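You operate a simulated robot arm through the tools that you are given. There is no shell and no other tool.

Carry out the task below with a simulated robot arm. There is one attempt and no reset: what you move stays moved.

Task
Tune the small grey horn to 97 dB on the horn stand.
Fine: seat it, put the orange plug in the yellow socket, then tone on at soft; leave the knob where the display shows 97 dB; tone off after. Set down upright: what you pick out.

Only the result counts: the job must be done as asked and must still hold three seconds after the hand-in. Knocking over, shifting, dropping, spilling or breaking anything else fails it.

Robot
A 6-joint arm with a two-finger parallel gripper, fixed in place. Base frame: the origin is at the foot of the arm, x ahead of it, y to its left, z up; the work surface is at about z = 0. Lengths are in m, angles in rad, forces in N, time in s.
With the tool pointing down near the work surface it reaches from about 0.16 to 0.42 m from the base axis. Its first joint turns from -1.152 to 1.152 rad. Payload 1.57 kg.
Tool frame: the origin (TCP) lies between the finger pads and is the grasp point; the fingertips stand 0.03 m ahead of it; z points along the fingers, y is the line along which they close. The gripper opens to 0.08 m. The fingers are 0.017 m wide and 0.012 m thick; the gripper's body (0.04 by 0.082 m) begins 0.08 m behind the TCP.
Orientation is that of the tool frame in the base frame, as [roll, pitch, yaw] about the fixed x, y, z axes, in that order (R = Rz(yaw) Ry(pitch) Rx(roll)). With the fingers straight down and closing along the base's y, the tool's x points along the base's -x, its y along +y and its z along -z.

Tools
- The arm moves only by the tool arm_command. Its argument "deltas" is a list of rows, each a list of 6 numbers: the shift along the tool's x, y, z in m, then the turn, a rotation vector about the tool's x, y, z in rad. In form: [[dx, dy, dz, rx, ry, rz], ...]. A call has 1 to 20 rows; each row shifts and turns the commanded pose from where the row before left it, along the tool's axes as they then stand. "claw" is the finger opening in m, from 0 to 0.08, set as the call begins (left out, the last holds). Rows are played at 5 a second. More than 0.05 m and 0.15 rad between two rows, or a gripper value outside its range, and nothing of the call is played. Where a pose cannot be reached the arm comes as near as it can. A force on the tool above 40 N (or 10 N above the force at the start of the call, whichever is more), or a blocked arm, ends the call early, and 0.2 s more pass. Each finger travels about 0.153 m/s and halts on what it meets, pressing with about 28 N; the grip force reading is that of the motor and also rises with nothing between the fingers. The clock runs only during rows and for 0.2 s after the last one: add rows that do not move to give the fingers time. The reply holds the time, the measured pose of the TCP, the force on the tool along the base axes, the opening and the grip force, in the units named above and with some noise, with the torque about the TCP (base axes, N m) and any sound that the robot's microphone picked up.
- Cameras (640 x 400 px; columns grow to the right, rows downward): "scene" is fixed at [0.0652, -0.3475, 0.4122]; the picture's right is [0.63, -0.77, 0.00], its down [-0.53, -0.43, -0.73] and it looks along [0.57, 0.46, -0.68] (base axes); focal length 214 px, centre (320, 200). "wrist" rides on the gripper at [0.072, -0.006, -0.122] in the tool frame; the picture's right is [0.09, 1.00, 0.00], its down [-0.84, 0.08, -0.54] and it looks along [-0.54, 0.05, 0.84] (tool axes); focal length 238 px, centre (320, 200). There is no depth. A picture from a camera that has moved, and an enlarged one, comes with that camera's place and axes in the base frame and with its lens.
- camera(camera): a new picture of that camera. The clock stands still meanwhile.
- zoom(camera, box): a new picture of the part [left, top, right, bottom] of that camera's present view, enlarged. The clock stands still meanwhile.
- job_done(): hands the job in; it is judged then, once.

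Nothing tells you positions but the pictures and the camera data. Unless the task says otherwise, let go and move clear before handing in.

The tools are called as a command line: name --pt "numbers of a row" for each row, then --argument value for the rest, lists and objects as JSON in quotes. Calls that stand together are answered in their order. arm_command: Moves the arm, as the interface text tells. Its arguments: {"type":"object","properties":{"deltas":{"type":"array"},"claw":{"type":"number"}},"required":["deltas"]} The other tools are called the same way: camera (camera) takes a picture; zoom (camera, box) takes an enlarged picture of a part of a camera's view; job_done () hands the job in.

At the start:

```text
time_s: 0.0
position: [0.229, 0.0074, 0.2783]
tcp_rot: [3.141, 0.003, -3.141]
wrist_force: [0.2, 0.7, -0.8]
torque: [0.0, -0.01, 0.05]
grip_width: 0.0802
grasp_force: 0.1
```

scene: 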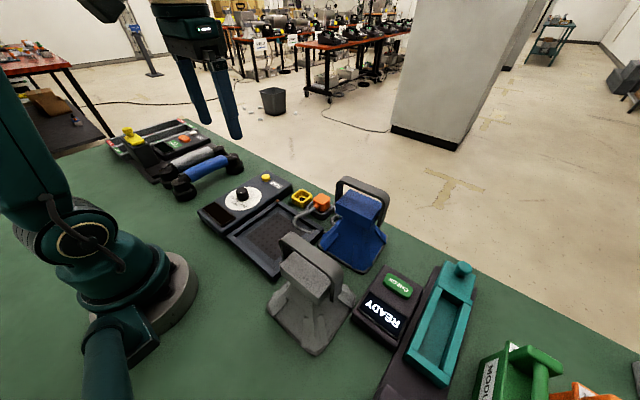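
wrist: 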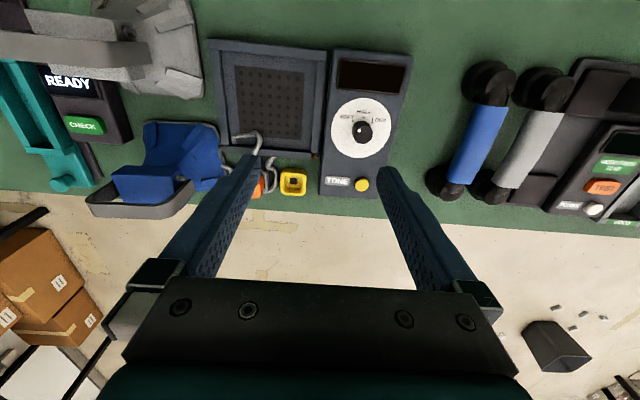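

I see a bench with a horn stand (tray, dial, yellow TONE button, yellow socket, orange plug), a grey horn-like object and a blue one, plus other stations. I'll look closer before moving anything.

zoom --camera "scene" --box '[180, 150, 420, 300]'

zoom --camera "scene" --box '[240, 200, 480, 350]'

zoom --camera "scene" --box '[90, 100, 330, 250]'

zoom --camera "wrist" --box '[200, 30, 440, 210]'

zoom --camera "wrist" --box '[0, 0, 240, 220]'

zoom --camera "scene" --box '[400, 250, 640, 400]'

```text
2.67 times, centred on (300, 225) of scene
camera zoom: at [0.0652, -0.3475, 0.4122], right [0.63, -0.77, 0.0], down [-0.53, -0.43, -0.73], along [0.57, 0.46, -0.68], focal length 572 px, centre (373, 133)
```

zoom: 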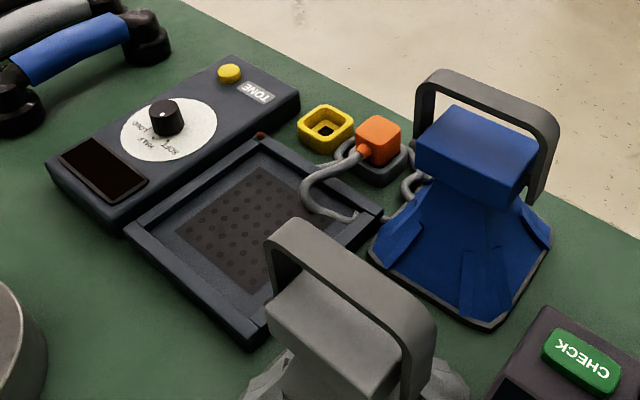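

```text
2.67 times, centred on (360, 275) of scene
camera zoom: at [0.0652, -0.3475, 0.4122], right [0.63, -0.77, 0.0], down [-0.53, -0.43, -0.73], along [0.57, 0.46, -0.68], focal length 572 px, centre (213, 0)
```

zoom: 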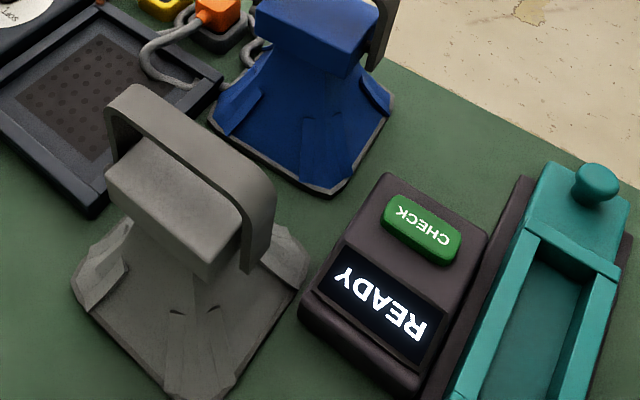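

```text
2.67 times, centred on (210, 175) of scene
camera zoom: at [0.0652, -0.3475, 0.4122], right [0.63, -0.77, 0.0], down [-0.53, -0.43, -0.73], along [0.57, 0.46, -0.68], focal length 572 px, centre (613, 267)
```

zoom: 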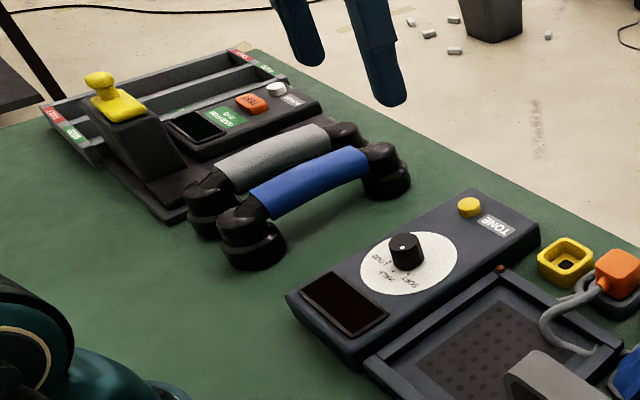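

```text
2.22 times, centred on (320, 120) of wrist
camera zoom: at [0.1567, -0.0002, 0.3988], right [-0.09, 1.0, 0.0], down [0.84, 0.08, 0.54], along [0.54, 0.05, -0.84], focal length 530 px, centre (320, 378)
```

zoom: 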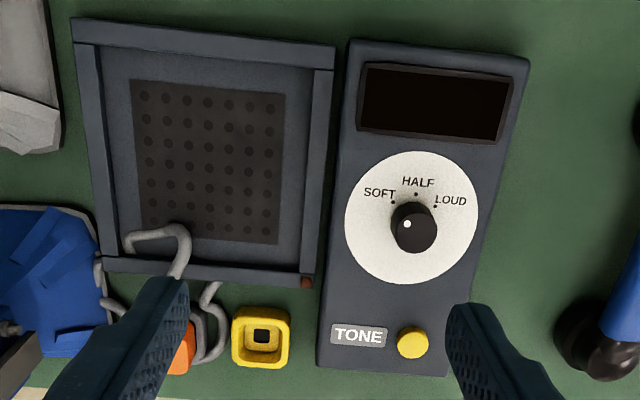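

```text
1.82 times, centred on (120, 110) of wrist
camera zoom: at [0.1567, -0.0002, 0.3988], right [-0.09, 1.0, 0.0], down [0.84, 0.08, 0.54], along [0.54, 0.05, -0.84], focal length 433 px, centre (684, 364)
```

zoom: 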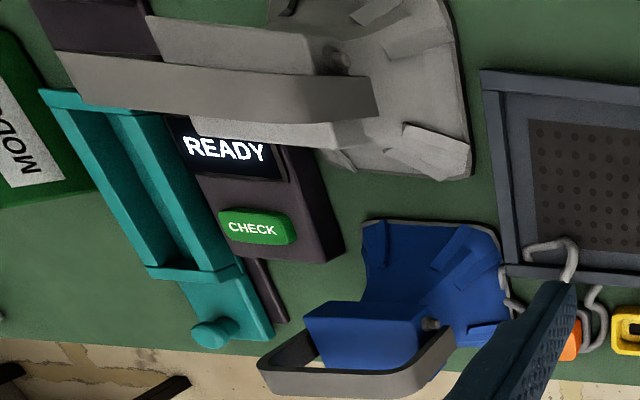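

```text
2.67 times, centred on (520, 325) of scene
camera zoom: at [0.0652, -0.3475, 0.4122], right [0.63, -0.77, 0.0], down [-0.53, -0.43, -0.73], along [0.57, 0.46, -0.68], focal length 572 px, centre (-213, -133)
```

zoom: 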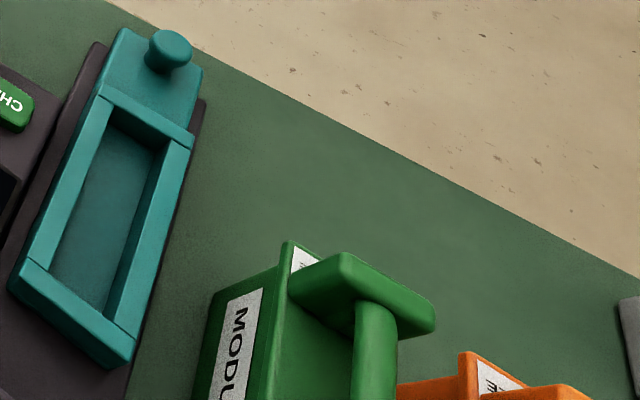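

The orange plug and its cable are hidden behind the finger, and something grey sits at the far right edge. I'll swing the arm to the right at height to view the horns and that area.

arm_command --pt "0 -0.03 0 0 0 0" --pt "0 -0.03 0 0 0 0.1" --pt "0 -0.03 0 0 0 0.1" --pt "0 -0.03 0 0 0 0.1" --pt "0 -0.03 0 0 0 0.1" --pt "0 -0.02 0 0 0 0.1" --pt "0 -0.02 0 0 0 0.1" --pt "0 0 0 0 0 0"

camera --camera "wrist"

camera --camera "scene"

```text
time_s: 1.8
position: [0.1964, -0.181, 0.2799]
tcp_rot: [3.141, 0.004, 2.541]
wrist_force: [0.7, 0.7, 0.8]
torque: [-0.02, 0.02, -0.02]
grip_width: 0.08
grasp_force: 0.0
```

```text
taken
camera wrist: at [0.1319, -0.1444, 0.4012], right [0.49, 0.87, 0.0], down [0.73, -0.41, 0.54], along [0.48, -0.26, -0.84], focal length 238 px, centre (320, 200)
```

wrist: 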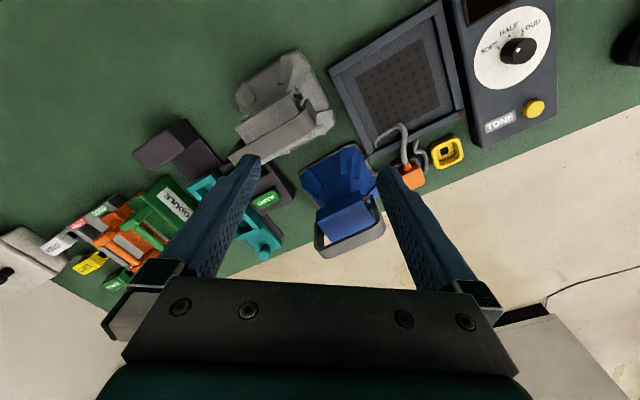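

```text
taken
```

scene: 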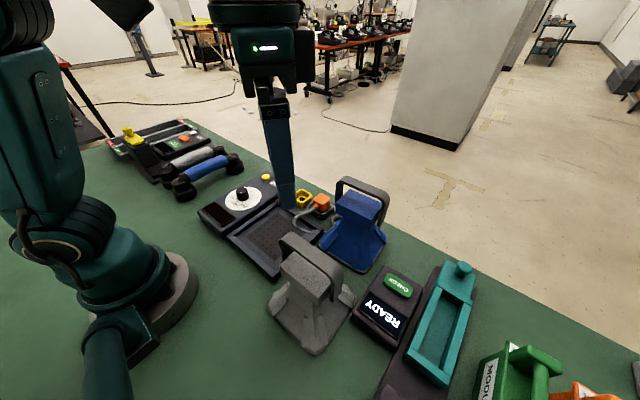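

zoom --camera "wrist" --box '[220, 40, 400, 200]'

zoom --camera "wrist" --box '[0, 150, 200, 300]'

zoom --camera "wrist" --box '[340, 80, 500, 220]'

zoom --camera "wrist" --box '[440, 0, 580, 140]'

```text
2.50 times, centred on (310, 120) of wrist
camera zoom: at [0.1319, -0.1444, 0.4012], right [0.49, 0.87, 0.0], down [0.73, -0.41, 0.54], along [0.48, -0.26, -0.84], focal length 596 px, centre (345, 400)
```

zoom: 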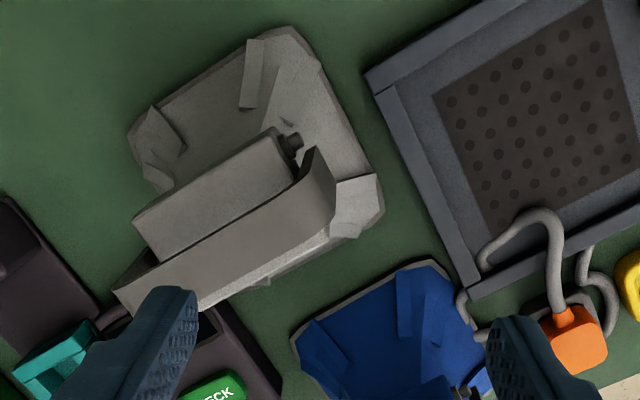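

```text
2.67 times, centred on (100, 225) of wrist
camera zoom: at [0.1319, -0.1444, 0.4012], right [0.49, 0.87, 0.0], down [0.73, -0.41, 0.54], along [0.48, -0.26, -0.84], focal length 636 px, centre (907, 133)
```

zoom: 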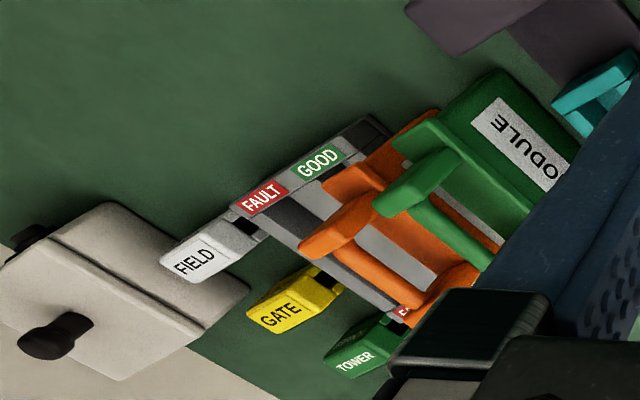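

```text
2.86 times, centred on (420, 150) of wrist
camera zoom: at [0.1319, -0.1444, 0.4012], right [0.49, 0.87, 0.0], down [0.73, -0.41, 0.54], along [0.48, -0.26, -0.84], focal length 681 px, centre (34, 343)
```

zoom: 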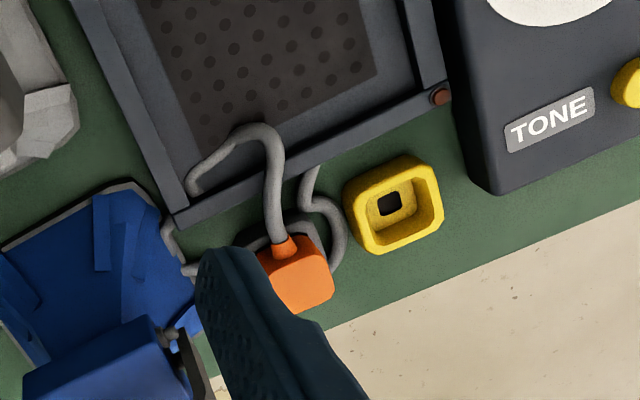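

```text
2.86 times, centred on (510, 70) of wrist
camera zoom: at [0.1319, -0.1444, 0.4012], right [0.49, 0.87, 0.0], down [0.73, -0.41, 0.54], along [0.48, -0.26, -0.84], focal length 681 px, centre (-223, 571)
```

zoom: 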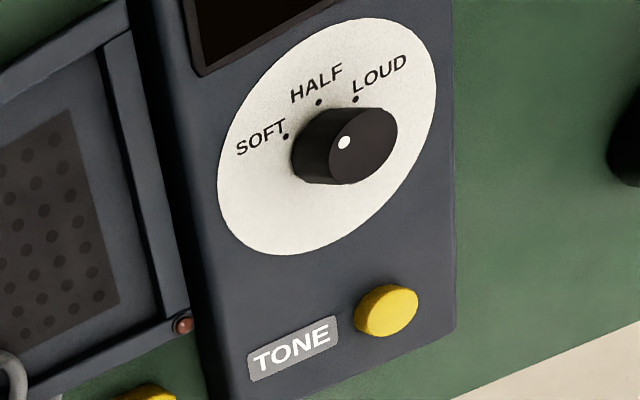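

The grey horn with the carrying bracket looks like the target. It sits near (0.18, -0.24), and the tray centre is near (0.237, -0.07). I'll move above the horn with the jaws turned to close along x and take a closer look at its shape.

arm_command --pt "-0.008 -0.027 -0.02 0 0 0" --pt "-0.008 -0.027 -0.02 0 0 0" --pt "0 0 0 0 0 0.14" --pt "0 0 0 0 0 0.14" --pt "0 0 0 0 0 0.14" --pt "0 0 0 0 0 0.14" --pt "0 0 0 0 0 0.14" --pt "0 0 0 0 0 0.14" --pt "0 0 0 0 0 0.13" --pt "0 0 0 0 0 0" --pt "0 0 0 0 0 0"

camera --camera "wrist"

camera --camera "scene"

```text
time_s: 4.2
position: [0.1687, -0.2195, 0.2916]
tcp_rot: [3.139, 0.001, 1.571]
wrist_force: [0.2, 0.3, 0.2]
torque: [-0.03, 0.01, -0.01]
grip_width: 0.0803
grasp_force: 0.0
out of reach, approached as far as the arm can: row 1, 2
```

```text
taken
camera wrist: at [0.1606, -0.1471, 0.4127], right [1.0, 0.09, 0.0], down [0.08, -0.84, 0.54], along [0.05, -0.54, -0.84], focal length 238 px, centre (320, 200)
```

wrist: 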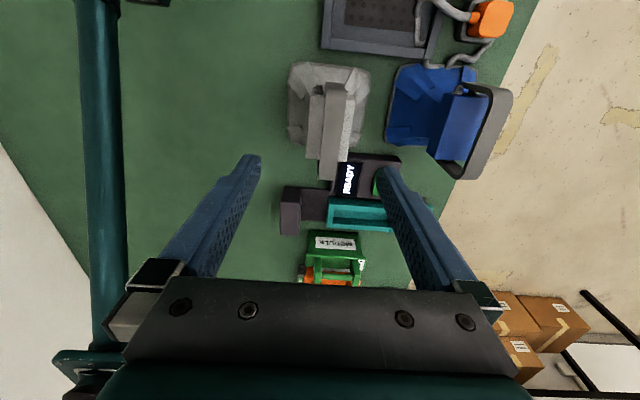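

```text
taken
```

scene: 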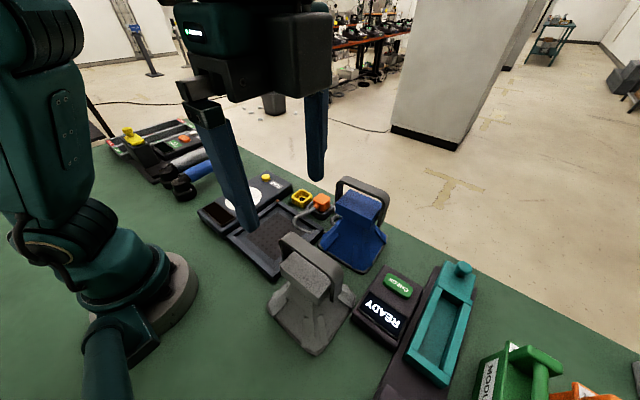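

zoom --camera "wrist" --box '[260, 40, 420, 200]'

zoom --camera "scene" --box '[250, 220, 370, 360]'

```text
2.50 times, centred on (340, 120) of wrist
camera zoom: at [0.1606, -0.1471, 0.4127], right [1.0, 0.09, 0.0], down [0.08, -0.84, 0.54], along [0.05, -0.54, -0.84], focal length 596 px, centre (270, 400)
```

zoom: 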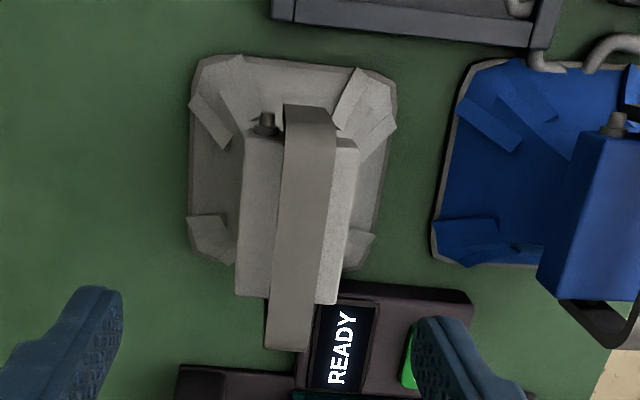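

```text
2.86 times, centred on (310, 290) of scene
camera zoom: at [0.0652, -0.3475, 0.4122], right [0.63, -0.77, 0.0], down [-0.53, -0.43, -0.73], along [0.57, 0.46, -0.68], focal length 613 px, centre (349, -57)
```

zoom: 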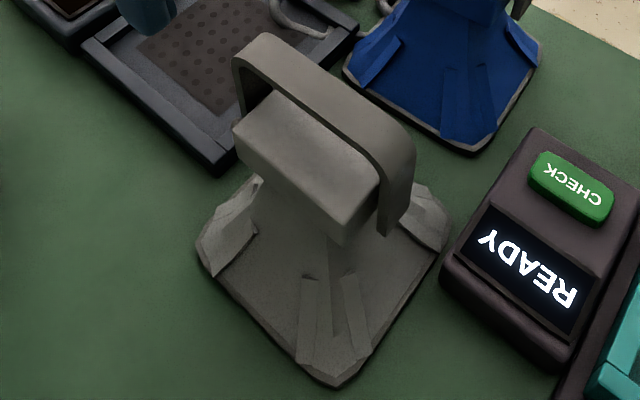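

The horn's base is about 0.13 square and centred near (0.18, -0.23). Its box top is at about z = 0.125, with a handle strip above to about 0.17. Before picking it up, I'll measure the tray, plug, socket and dial from close above.

arm_command --pt "0.032 0.01 0.004 0 0 0" --pt "0.032 0.01 0.004 0 0 0" --pt "0.032 0.01 0.004 0 0 0" --pt "0.032 0.01 0.004 0 0 0" --pt "0.032 0.01 0.004 0 0 0" --pt "0 0 0 0 0 0" --pt "0 0 0 0 0 0"

camera --camera "wrist"

zoom --camera "wrist" --box '[220, 20, 440, 200]'

```text
time_s: 5.8
position: [0.2191, -0.0601, 0.2717]
tcp_rot: [3.137, 0.002, 1.572]
wrist_force: [0.2, 0.5, 0.7]
torque: [-0.01, 0.01, 0.04]
grip_width: 0.0802
grasp_force: 0.1
```

```text
taken
camera wrist: at [0.2119, 0.0127, 0.3929], right [1.0, 0.09, 0.0], down [0.08, -0.84, 0.54], along [0.05, -0.54, -0.84], focal length 238 px, centre (320, 200)
```

wrist: 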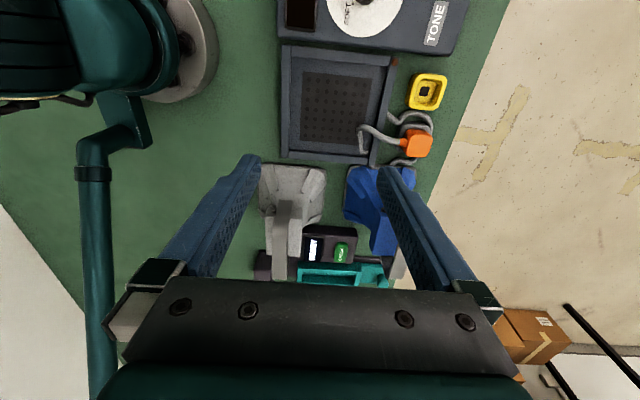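

```text
2.22 times, centred on (330, 110) of wrist
camera zoom: at [0.2119, 0.0127, 0.3929], right [1.0, 0.09, 0.0], down [0.08, -0.84, 0.54], along [0.05, -0.54, -0.84], focal length 530 px, centre (298, 400)
```

zoom: 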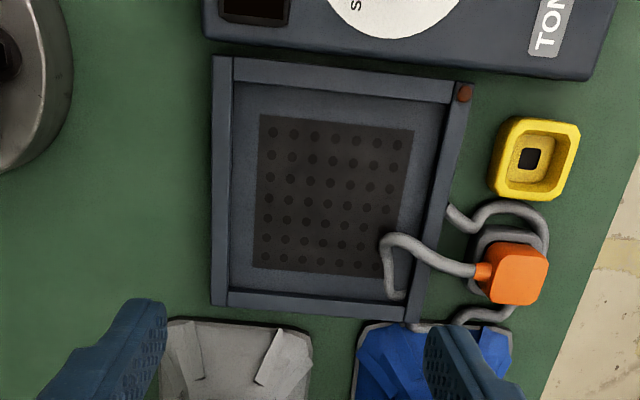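

zoom --camera "wrist" --box '[270, 30, 410, 120]'

zoom --camera "wrist" --box '[270, 90, 410, 180]'

zoom --camera "wrist" --box '[370, 50, 470, 180]'

zoom --camera "scene" --box '[190, 160, 350, 290]'

```text
4.44 times, centred on (340, 75) of wrist
camera zoom: at [0.2119, 0.0127, 0.3929], right [1.0, 0.09, 0.0], down [0.08, -0.84, 0.54], along [0.05, -0.54, -0.84], focal length 1059 px, centre (231, 756)
```

zoom: 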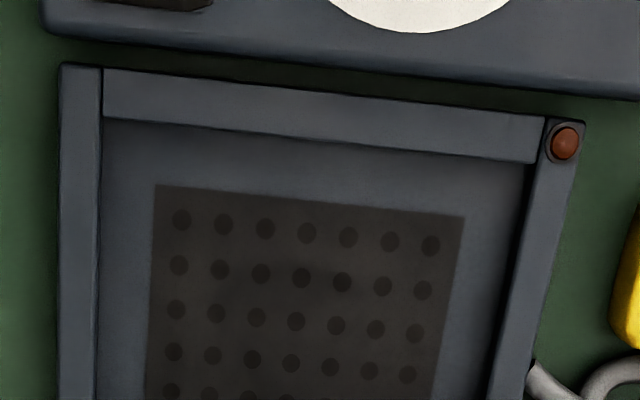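

```text
4.44 times, centred on (340, 135) of wrist
camera zoom: at [0.2119, 0.0127, 0.3929], right [1.0, 0.09, 0.0], down [0.08, -0.84, 0.54], along [0.05, -0.54, -0.84], focal length 1059 px, centre (231, 489)
```

zoom: 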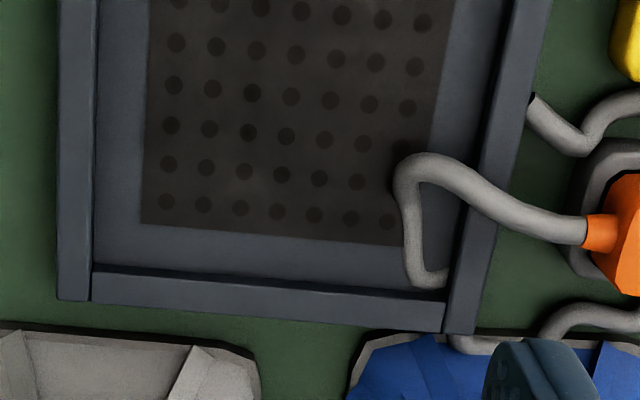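

```text
3.08 times, centred on (420, 115) of wrist
camera zoom: at [0.2119, 0.0127, 0.3929], right [1.0, 0.09, 0.0], down [0.08, -0.84, 0.54], along [0.05, -0.54, -0.84], focal length 733 px, centre (12, 462)
```

zoom: 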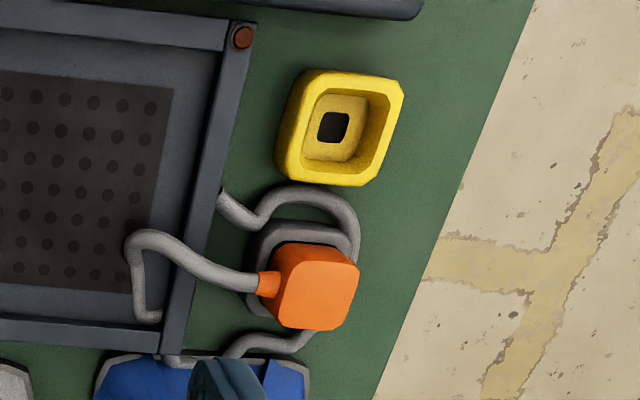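

```text
3.08 times, centred on (270, 225) of scene
camera zoom: at [0.0652, -0.3475, 0.4122], right [0.63, -0.77, 0.0], down [-0.53, -0.43, -0.73], along [0.57, 0.46, -0.68], focal length 660 px, centre (474, 123)
```

zoom: 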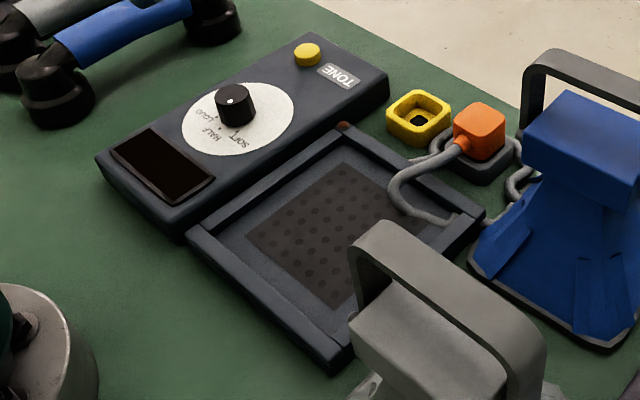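

The tray's inner opening spans about x 0.174–0.305 and y -0.136 to -0.002, so its centre is near (0.240, -0.069). The horn base is only a few mm smaller. Next I'll move over the horn and check alignment before descending.

arm_command --pt "-0.035 -0.008 0 0 0 0" --pt "-0.035 -0.008 0 0 0 0" --pt "-0.035 -0.008 0 0 0 0" --pt "-0.035 -0.008 0 0 0 0" --pt "-0.031 -0.0071 0 0 0 0" --pt "0 0 0.03 0 0 0" --pt "0 0 0 0 0 0" --pt "0 0 0 0 0 0"

camera --camera "wrist"

camera --camera "scene"

```text
time_s: 7.6
position: [0.1792, -0.2313, 0.2414]
tcp_rot: [3.139, 0.0, 1.575]
wrist_force: [-0.6, 0.5, 0.1]
torque: [0.03, 0.02, 0.01]
grip_width: 0.0797
grasp_force: 0.0
```

```text
taken
camera wrist: at [0.1722, -0.1582, 0.3616], right [1.0, 0.09, 0.0], down [0.08, -0.84, 0.54], along [0.05, -0.54, -0.84], focal length 238 px, centre (320, 200)
```

wrist: 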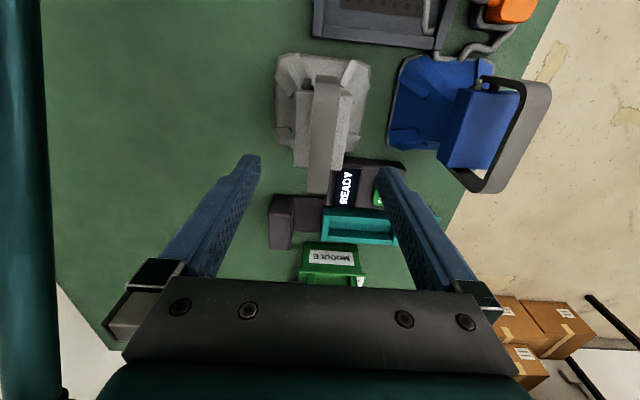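

```text
taken
```

scene: 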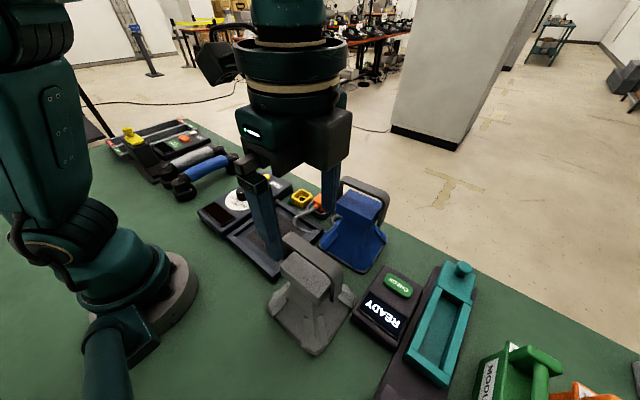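

zoom --camera "wrist" --box '[250, 40, 390, 200]'

zoom --camera "scene" --box '[240, 200, 380, 360]'

```text
2.50 times, centred on (320, 120) of wrist
camera zoom: at [0.1722, -0.1582, 0.3616], right [1.0, 0.09, 0.0], down [0.08, -0.84, 0.54], along [0.05, -0.54, -0.84], focal length 596 px, centre (320, 400)
```

zoom: 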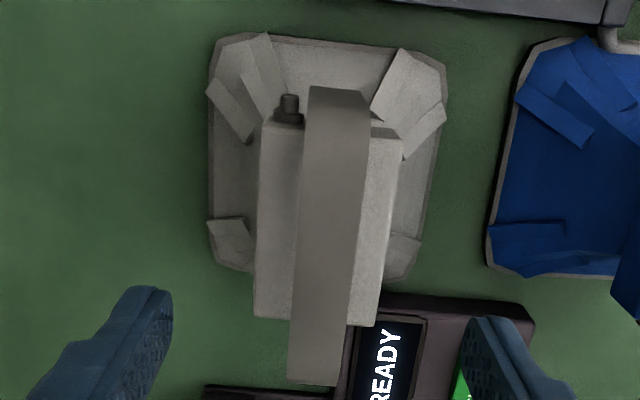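

```text
2.50 times, centred on (310, 280) of scene
camera zoom: at [0.0652, -0.3475, 0.4122], right [0.63, -0.77, 0.0], down [-0.53, -0.43, -0.73], along [0.57, 0.46, -0.68], focal length 536 px, centre (345, 0)
```

zoom: 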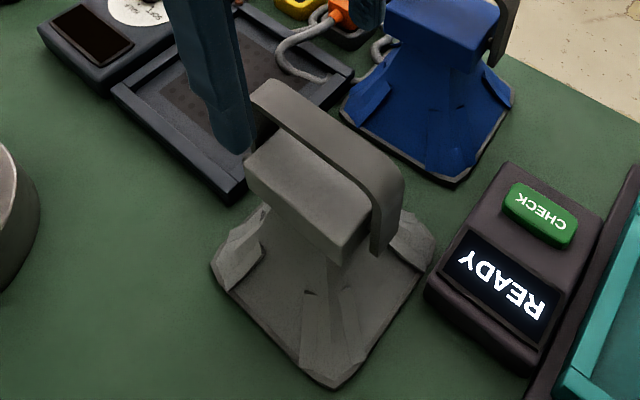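

The jaws straddle the handle and box well, with the box centre at about x = 0.181, y = -0.231. I'll descend so the fingertips reach just below the box sides, at TCP z of about 0.128.

arm_command --pt "0 0.0015 0.025 0 0 0" --pt "0 0 0.025 0 0 0" --pt "0 0 0.025 0 0 0" --pt "0 0 0.02 0 0 0" --pt "0 0 0.018 0 0 0" --pt "0 0 0 0 0 0" --pt "0 0 0 0 0 0" --claw 0.08

camera --camera "scene"

zoom --camera "scene" --box '[240, 200, 380, 360]'

camera --camera "wrist"

```text
time_s: 9.2
position: [0.1823, -0.2307, 0.1298]
tcp_rot: [3.139, 0.002, 1.572]
wrist_force: [-0.2, -0.6, -0.8]
torque: [0.01, -0.01, 0.01]
grip_width: 0.08
grasp_force: 0.0
```

```text
taken
```

scene: 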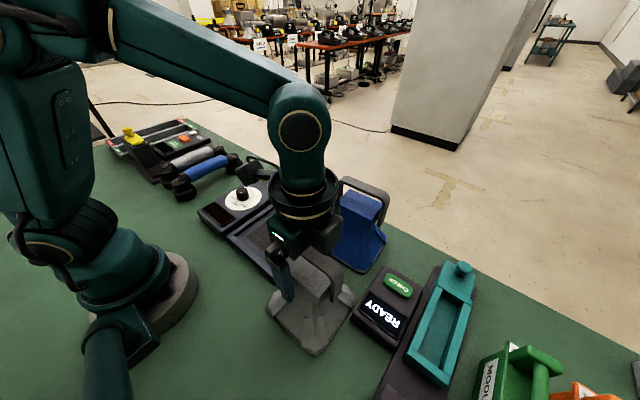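

```text
2.50 times, centred on (310, 280) of scene
camera zoom: at [0.0652, -0.3475, 0.4122], right [0.63, -0.77, 0.0], down [-0.53, -0.43, -0.73], along [0.57, 0.46, -0.68], focal length 536 px, centre (345, 0)
```

zoom: 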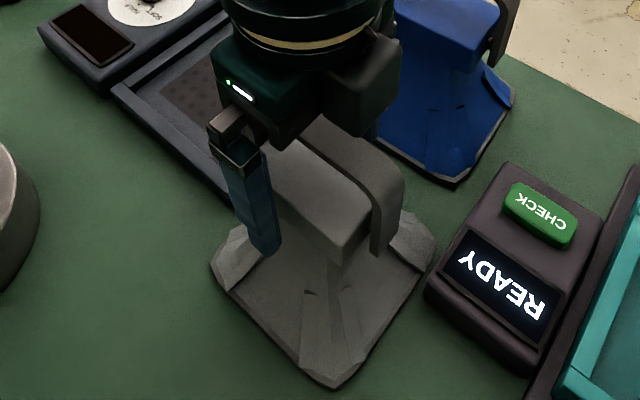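

```text
taken
camera wrist: at [0.1752, -0.1578, 0.2504], right [1.0, 0.09, 0.0], down [0.08, -0.84, 0.54], along [0.05, -0.54, -0.84], focal length 238 px, centre (320, 200)
```

wrist: 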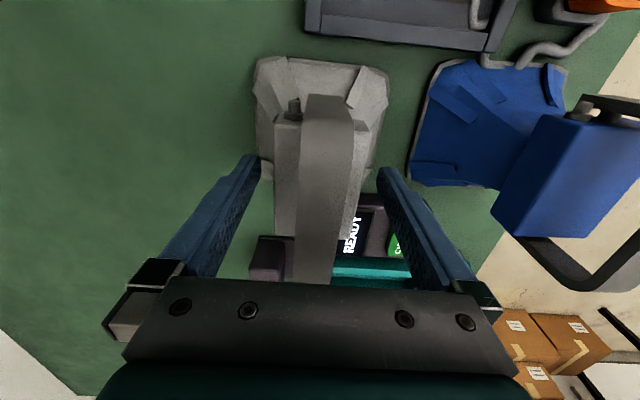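

The fingers straddle the box evenly with the tips at about its lower edge. I'll close now.

arm_command --pt "0 0 0 0 0 0" --pt "0 0 0 0 0 0" --pt "0 0 0 0 0 0" --pt "0 0 0 0 0 0" --claw 0.03

zoom --camera "scene" --box '[240, 200, 380, 360]'

camera --camera "wrist"

```text
time_s: 10.2
position: [0.1821, -0.2315, 0.1296]
tcp_rot: [3.14, -0.001, 1.571]
wrist_force: [0.1, 0.5, 0.2]
torque: [-0.02, 0.01, 0.0]
grip_width: 0.0536
grasp_force: 28.3
```

```text
2.50 times, centred on (310, 280) of scene
camera zoom: at [0.0652, -0.3475, 0.4122], right [0.63, -0.77, 0.0], down [-0.53, -0.43, -0.73], along [0.57, 0.46, -0.68], focal length 536 px, centre (345, 0)
```

zoom: 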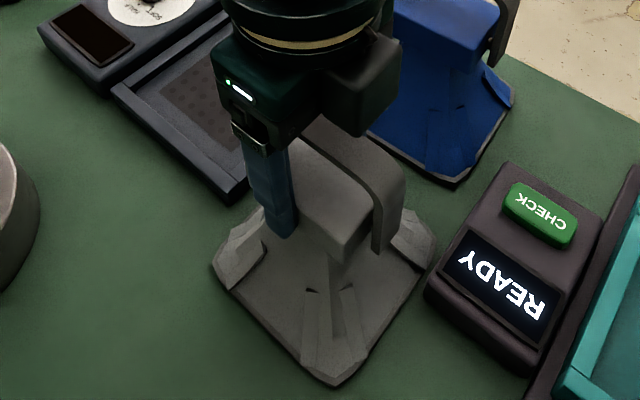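

```text
taken
camera wrist: at [0.1752, -0.1578, 0.2505], right [1.0, 0.09, 0.0], down [0.08, -0.84, 0.54], along [0.05, -0.54, -0.84], focal length 238 px, centre (320, 200)
```

wrist: 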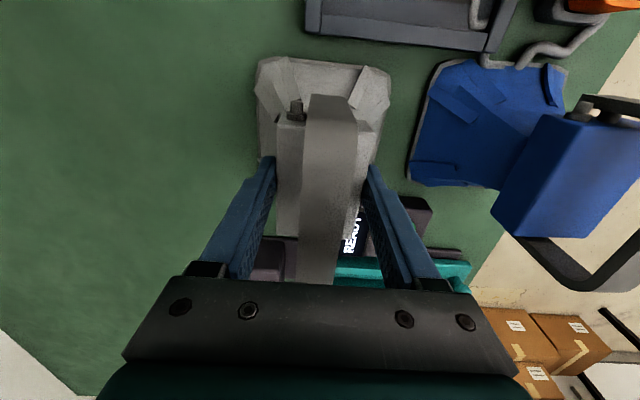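

The grip is solid at 0.0536 m. I'll lift gently and check the load.

arm_command --pt "0 0 -0.01 0 0 0" --pt "0 0 -0.01 0 0 0" --pt "0 0 -0.015 0 0 0" --pt "0 0 -0.015 0 0 0" --pt "0 0 0 0 0 0" --pt "0 0 0 0 0 0"

camera --camera "scene"

camera --camera "wrist"

```text
time_s: 11.6
position: [0.1798, -0.2309, 0.1793]
tcp_rot: [3.138, 0.002, 1.573]
wrist_force: [0.5, 0.2, -3.5]
torque: [0.05, 0.01, 0.01]
grip_width: 0.0538
grasp_force: 28.0
```

```text
taken
```

scene: 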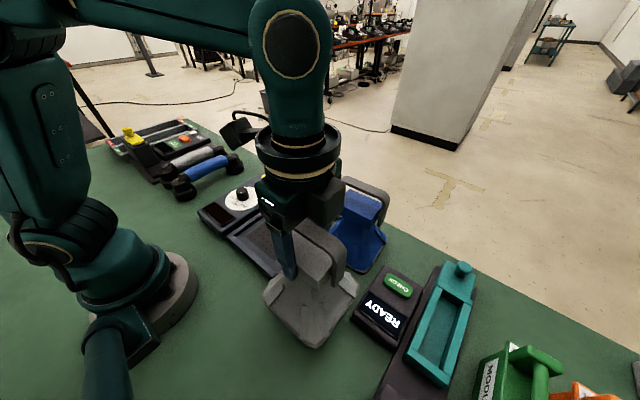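

```text
taken
camera wrist: at [0.1722, -0.1586, 0.3006], right [1.0, 0.09, 0.0], down [0.08, -0.84, 0.54], along [0.05, -0.54, -0.84], focal length 238 px, centre (320, 200)
```

wrist: 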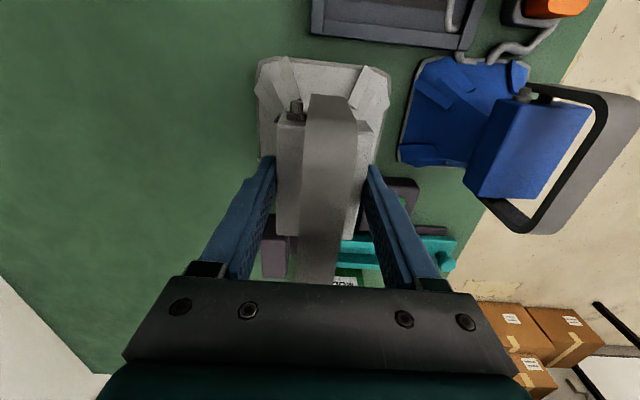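

The lift worked: the horn weighs about 0.35 kg and stays level. I'll carry it in +y first to stay clear of the blue horn, then in +x over the tray.

arm_command --pt "0.02 0 0 0 0 0" --pt "0.03 0 0 0 0 0" --pt "0.03 0 0 0 0 0" --pt "0.03 0 0 0 0 0" --pt "0.03 0 0 0 0 0" --pt "0.022 0.005 0 0 0 0" --pt "0 0.02 0 0 0 0" --pt "0 0.02 0 0 0 0" --pt "0 0.0135 0 0 0 0" --pt "0 0 0 0 0 0" --pt "0 0 0 0 0 0"

camera --camera "scene"

camera --camera "wrist"

zoom --camera "scene" --box '[200, 170, 350, 290]'

zoom --camera "wrist" --box '[240, 20, 400, 180]'

```text
time_s: 14.0
position: [0.2377, -0.0685, 0.1799]
tcp_rot: [3.138, -0.001, 1.573]
wrist_force: [0.0, -1.0, -3.9]
torque: [0.04, -0.01, 0.0]
grip_width: 0.0536
grasp_force: 27.8
```

```text
taken
```

scene: 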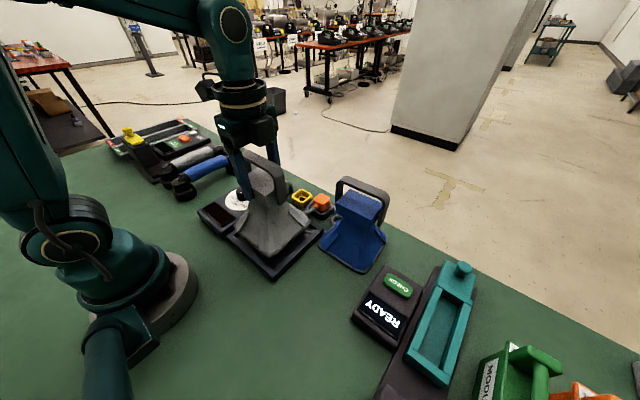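

```text
taken
camera wrist: at [0.2307, 0.0039, 0.2997], right [1.0, 0.09, 0.0], down [0.08, -0.84, 0.54], along [0.05, -0.54, -0.84], focal length 238 px, centre (320, 200)
```

wrist: 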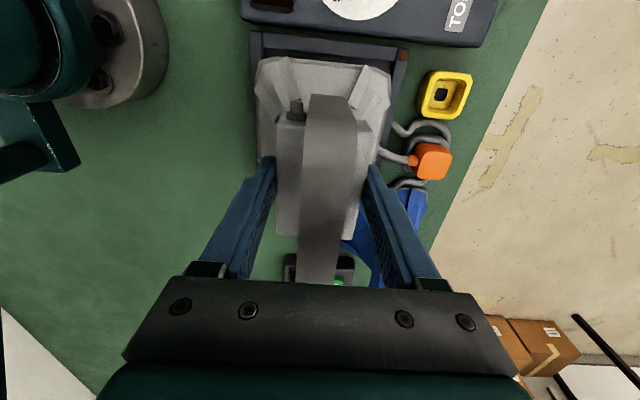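

```text
3.33 times, centred on (275, 230) of scene
camera zoom: at [0.0652, -0.3475, 0.4122], right [0.63, -0.77, 0.0], down [-0.53, -0.43, -0.73], along [0.57, 0.46, -0.68], focal length 715 px, centre (470, 100)
```

zoom: 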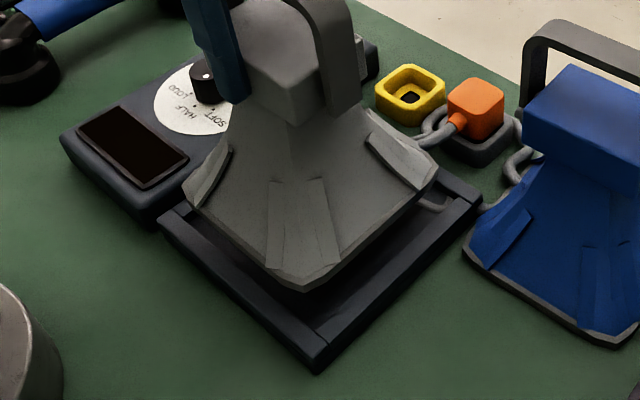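

```text
2.50 times, centred on (320, 100) of wrist
camera zoom: at [0.2307, 0.0039, 0.2997], right [1.0, 0.09, 0.0], down [0.08, -0.84, 0.54], along [0.05, -0.54, -0.84], focal length 596 px, centre (320, 450)
```

zoom: 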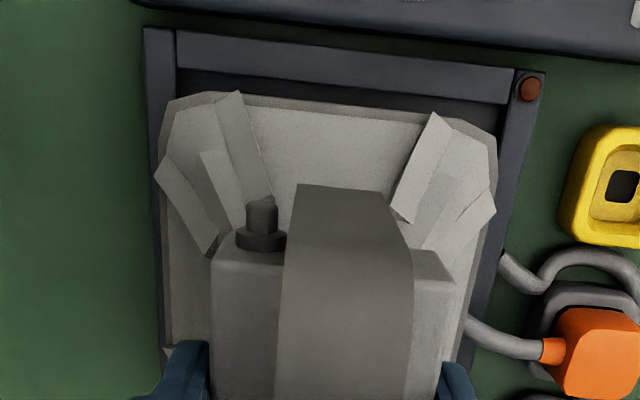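

The horn hangs over the tray and looks about 2.7 mm short in x and 1 mm short in y. I'll correct that, lower to just above the wall tops and measure the gaps again.

arm_command --pt "0.001 0.0027 0.005 0 0 0" --pt "0 0 0.008 0 0 0" --pt "0 0 0.008 0 0 0" --pt "0 0 0 0 0 0" --pt "0 0 0 0 0 0"

zoom --camera "wrist" --box '[240, 20, 400, 180]'

zoom --camera "scene" --box '[200, 170, 350, 290]'

camera --camera "wrist"

```text
time_s: 15.2
position: [0.2408, -0.0692, 0.1577]
tcp_rot: [3.14, 0.0, 1.572]
wrist_force: [0.5, -1.0, -3.4]
torque: [-0.02, 0.01, -0.01]
grip_width: 0.0538
grasp_force: 27.7
```

```text
2.50 times, centred on (320, 100) of wrist
camera zoom: at [0.2339, 0.0039, 0.2784], right [1.0, 0.09, 0.0], down [0.08, -0.84, 0.54], along [0.05, -0.54, -0.84], focal length 596 px, centre (320, 450)
```

zoom: 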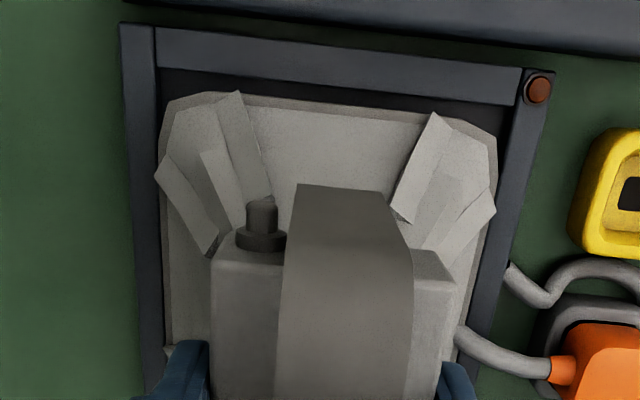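

```text
3.33 times, centred on (275, 230) of scene
camera zoom: at [0.0652, -0.3475, 0.4122], right [0.63, -0.77, 0.0], down [-0.53, -0.43, -0.73], along [0.57, 0.46, -0.68], focal length 715 px, centre (470, 100)
```

zoom: 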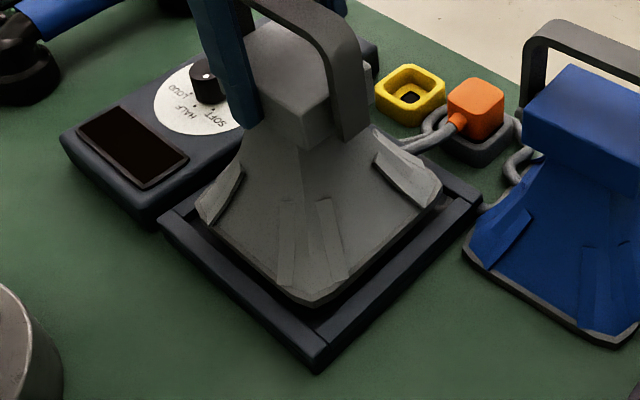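

```text
taken
camera wrist: at [0.2339, 0.0039, 0.2784], right [1.0, 0.09, 0.0], down [0.08, -0.84, 0.54], along [0.05, -0.54, -0.84], focal length 238 px, centre (320, 200)
```

wrist: 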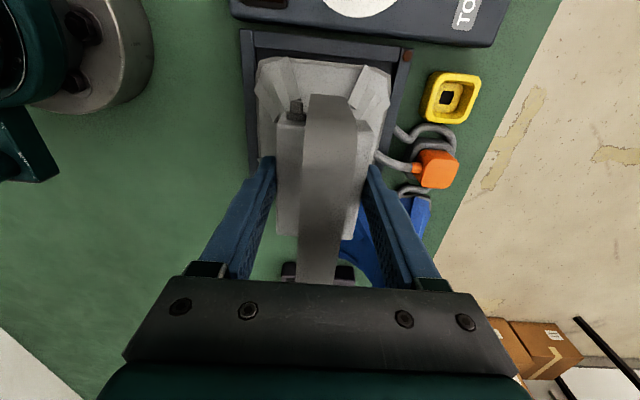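

zoom --camera "wrist" --box '[235, 20, 325, 110]'

zoom --camera "wrist" --box '[330, 30, 420, 170]'

zoom --camera "scene" --box '[230, 210, 330, 290]'

```text
4.44 times, centred on (280, 65) of wrist
camera zoom: at [0.2339, 0.0039, 0.2784], right [1.0, 0.09, 0.0], down [0.08, -0.84, 0.54], along [0.05, -0.54, -0.84], focal length 1059 px, centre (498, 800)
```

zoom: 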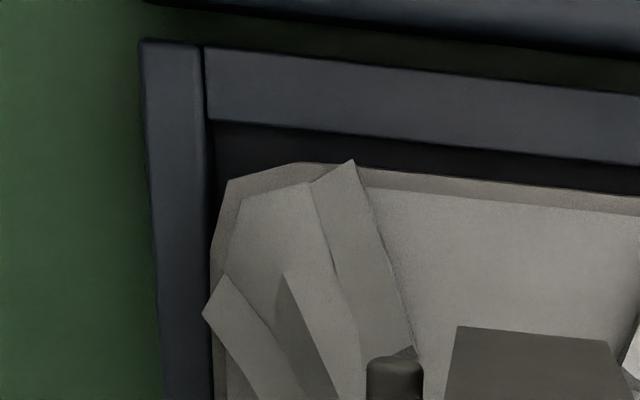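

```text
2.86 times, centred on (375, 100) of wrist
camera zoom: at [0.2339, 0.0039, 0.2784], right [1.0, 0.09, 0.0], down [0.08, -0.84, 0.54], along [0.05, -0.54, -0.84], focal length 681 px, centre (163, 486)
```

zoom: 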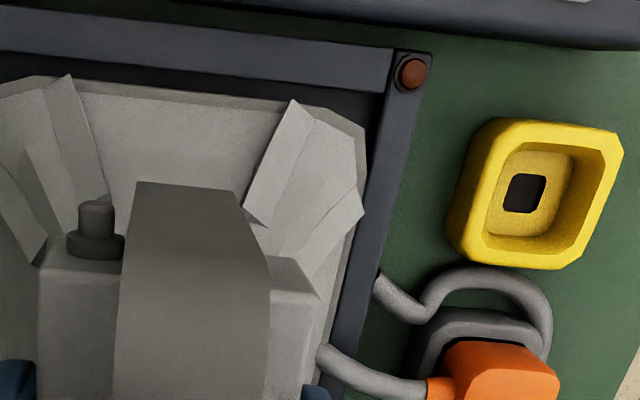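

```text
5.00 times, centred on (280, 250) of scene
camera zoom: at [0.0652, -0.3475, 0.4122], right [0.63, -0.77, 0.0], down [-0.53, -0.43, -0.73], along [0.57, 0.46, -0.68], focal length 1072 px, centre (520, -50)
```

zoom: 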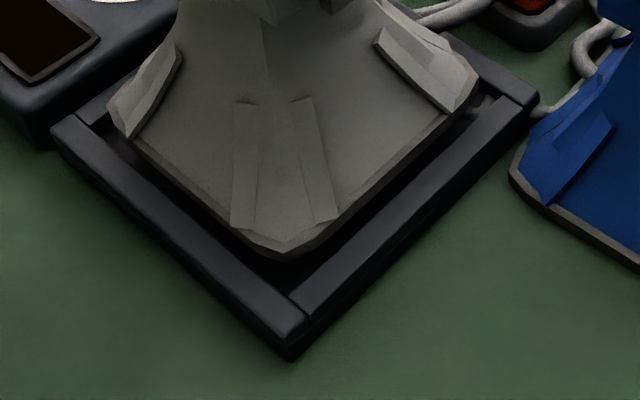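

The gaps measure about 1.5 mm on -x, 4 mm on +x, 5 mm on +y and 1.7 mm on -y. I'll shift +1.3 mm in x and +1.7 mm in y, lower slightly, and check again.

arm_command --pt "0.0017 0.0013 0 0 0 0" --pt "0 0 0.004 0 0 0" --pt "0 0 0 0 0 0" --pt "0 0 0 0 0 0"

zoom --camera "wrist" --box '[235, 20, 325, 110]'

zoom --camera "wrist" --box '[330, 30, 420, 170]'

zoom --camera "scene" --box '[230, 210, 330, 290]'

```text
time_s: 16.2
position: [0.2412, -0.0662, 0.154]
tcp_rot: [3.141, 0.001, 1.572]
wrist_force: [-0.4, -1.8, -4.6]
torque: [0.0, 0.01, -0.01]
grip_width: 0.0539
grasp_force: 27.9
```

```text
4.44 times, centred on (280, 65) of wrist
camera zoom: at [0.234, 0.0064, 0.2746], right [1.0, 0.09, 0.0], down [0.08, -0.84, 0.54], along [0.05, -0.54, -0.84], focal length 1059 px, centre (498, 800)
```

zoom: 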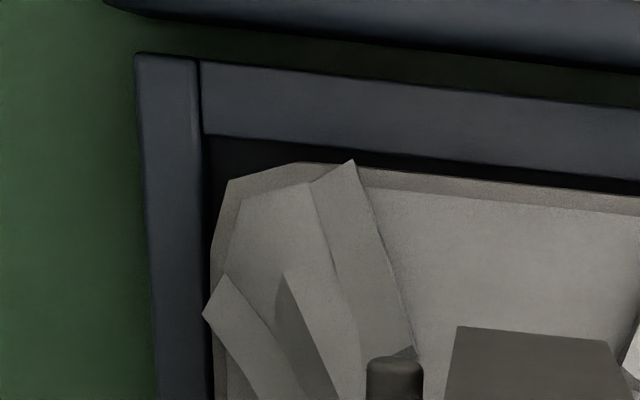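

```text
2.86 times, centred on (375, 100) of wrist
camera zoom: at [0.234, 0.0064, 0.2746], right [1.0, 0.09, 0.0], down [0.08, -0.84, 0.54], along [0.05, -0.54, -0.84], focal length 681 px, centre (163, 486)
```

zoom: 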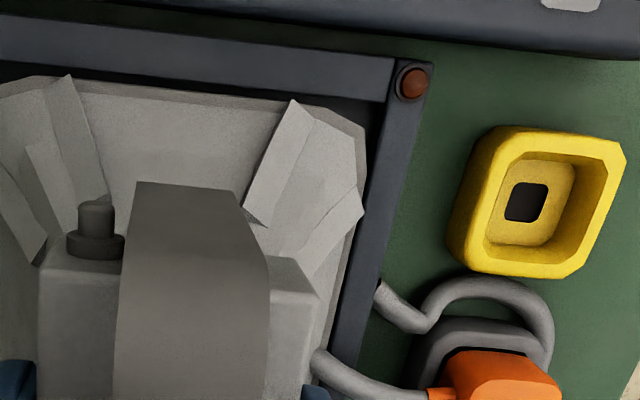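

```text
5.00 times, centred on (280, 250) of scene
camera zoom: at [0.0652, -0.3475, 0.4122], right [0.63, -0.77, 0.0], down [-0.53, -0.43, -0.73], along [0.57, 0.46, -0.68], focal length 1072 px, centre (520, -50)
```

zoom: 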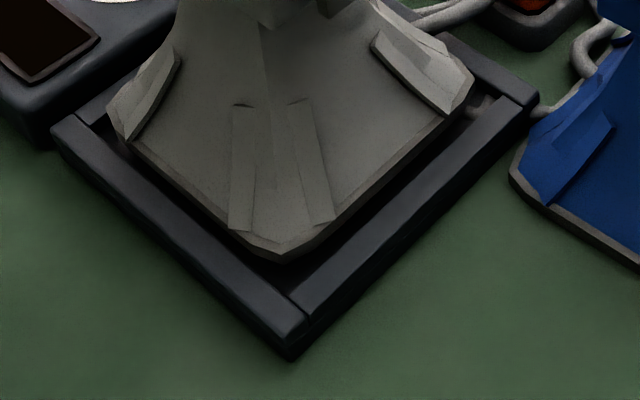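

The horn is nearly centred now, so only a +0.8 mm x tweak is needed. I'll lower it into the tray in small steps and watch the force.

arm_command --pt "-0.0005 0.0009 0 0 0 0" --pt "0 0 0.003 0 0 0" --pt "0 0 0.003 0 0 0" --pt "0 0 0.002 0 0 0" --pt "0 0 0 0 0 0"

zoom --camera "wrist" --box '[235, 20, 325, 110]'

zoom --camera "wrist" --box '[330, 30, 420, 170]'

zoom --camera "scene" --box '[230, 210, 330, 290]'

```text
time_s: 17.4
position: [0.2421, -0.0653, 0.1452]
tcp_rot: [3.14, -0.001, 1.573]
wrist_force: [-0.9, -0.1, -4.3]
torque: [-0.02, 0.0, -0.04]
grip_width: 0.0538
grasp_force: 28.2
```

```text
4.44 times, centred on (280, 65) of wrist
camera zoom: at [0.2352, 0.007, 0.2663], right [1.0, 0.09, 0.0], down [0.08, -0.84, 0.54], along [0.05, -0.54, -0.84], focal length 1059 px, centre (498, 800)
```

zoom: 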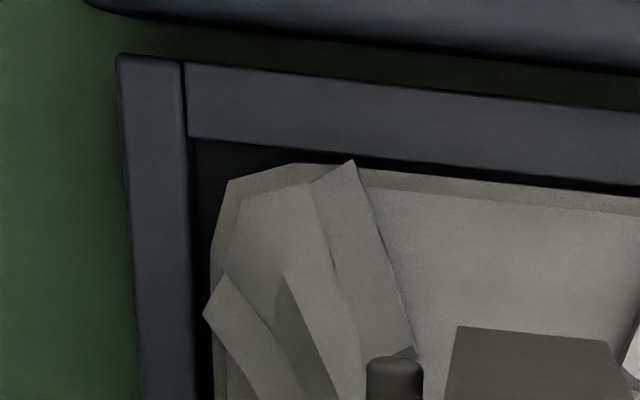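

```text
2.86 times, centred on (375, 100) of wrist
camera zoom: at [0.2352, 0.007, 0.2663], right [1.0, 0.09, 0.0], down [0.08, -0.84, 0.54], along [0.05, -0.54, -0.84], focal length 681 px, centre (163, 486)
```

zoom: 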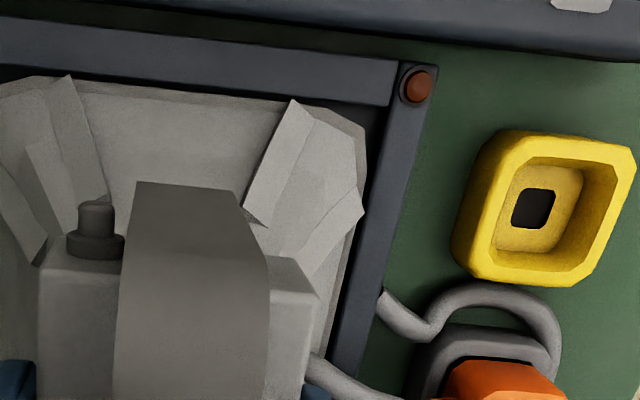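

```text
5.00 times, centred on (280, 250) of scene
camera zoom: at [0.0652, -0.3475, 0.4122], right [0.63, -0.77, 0.0], down [-0.53, -0.43, -0.73], along [0.57, 0.46, -0.68], focal length 1072 px, centre (520, -50)
```

zoom: 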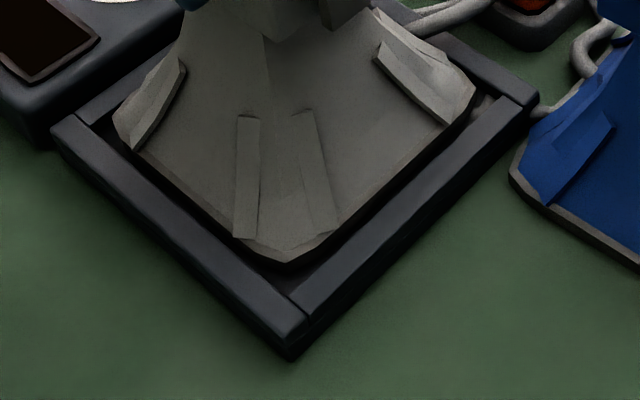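

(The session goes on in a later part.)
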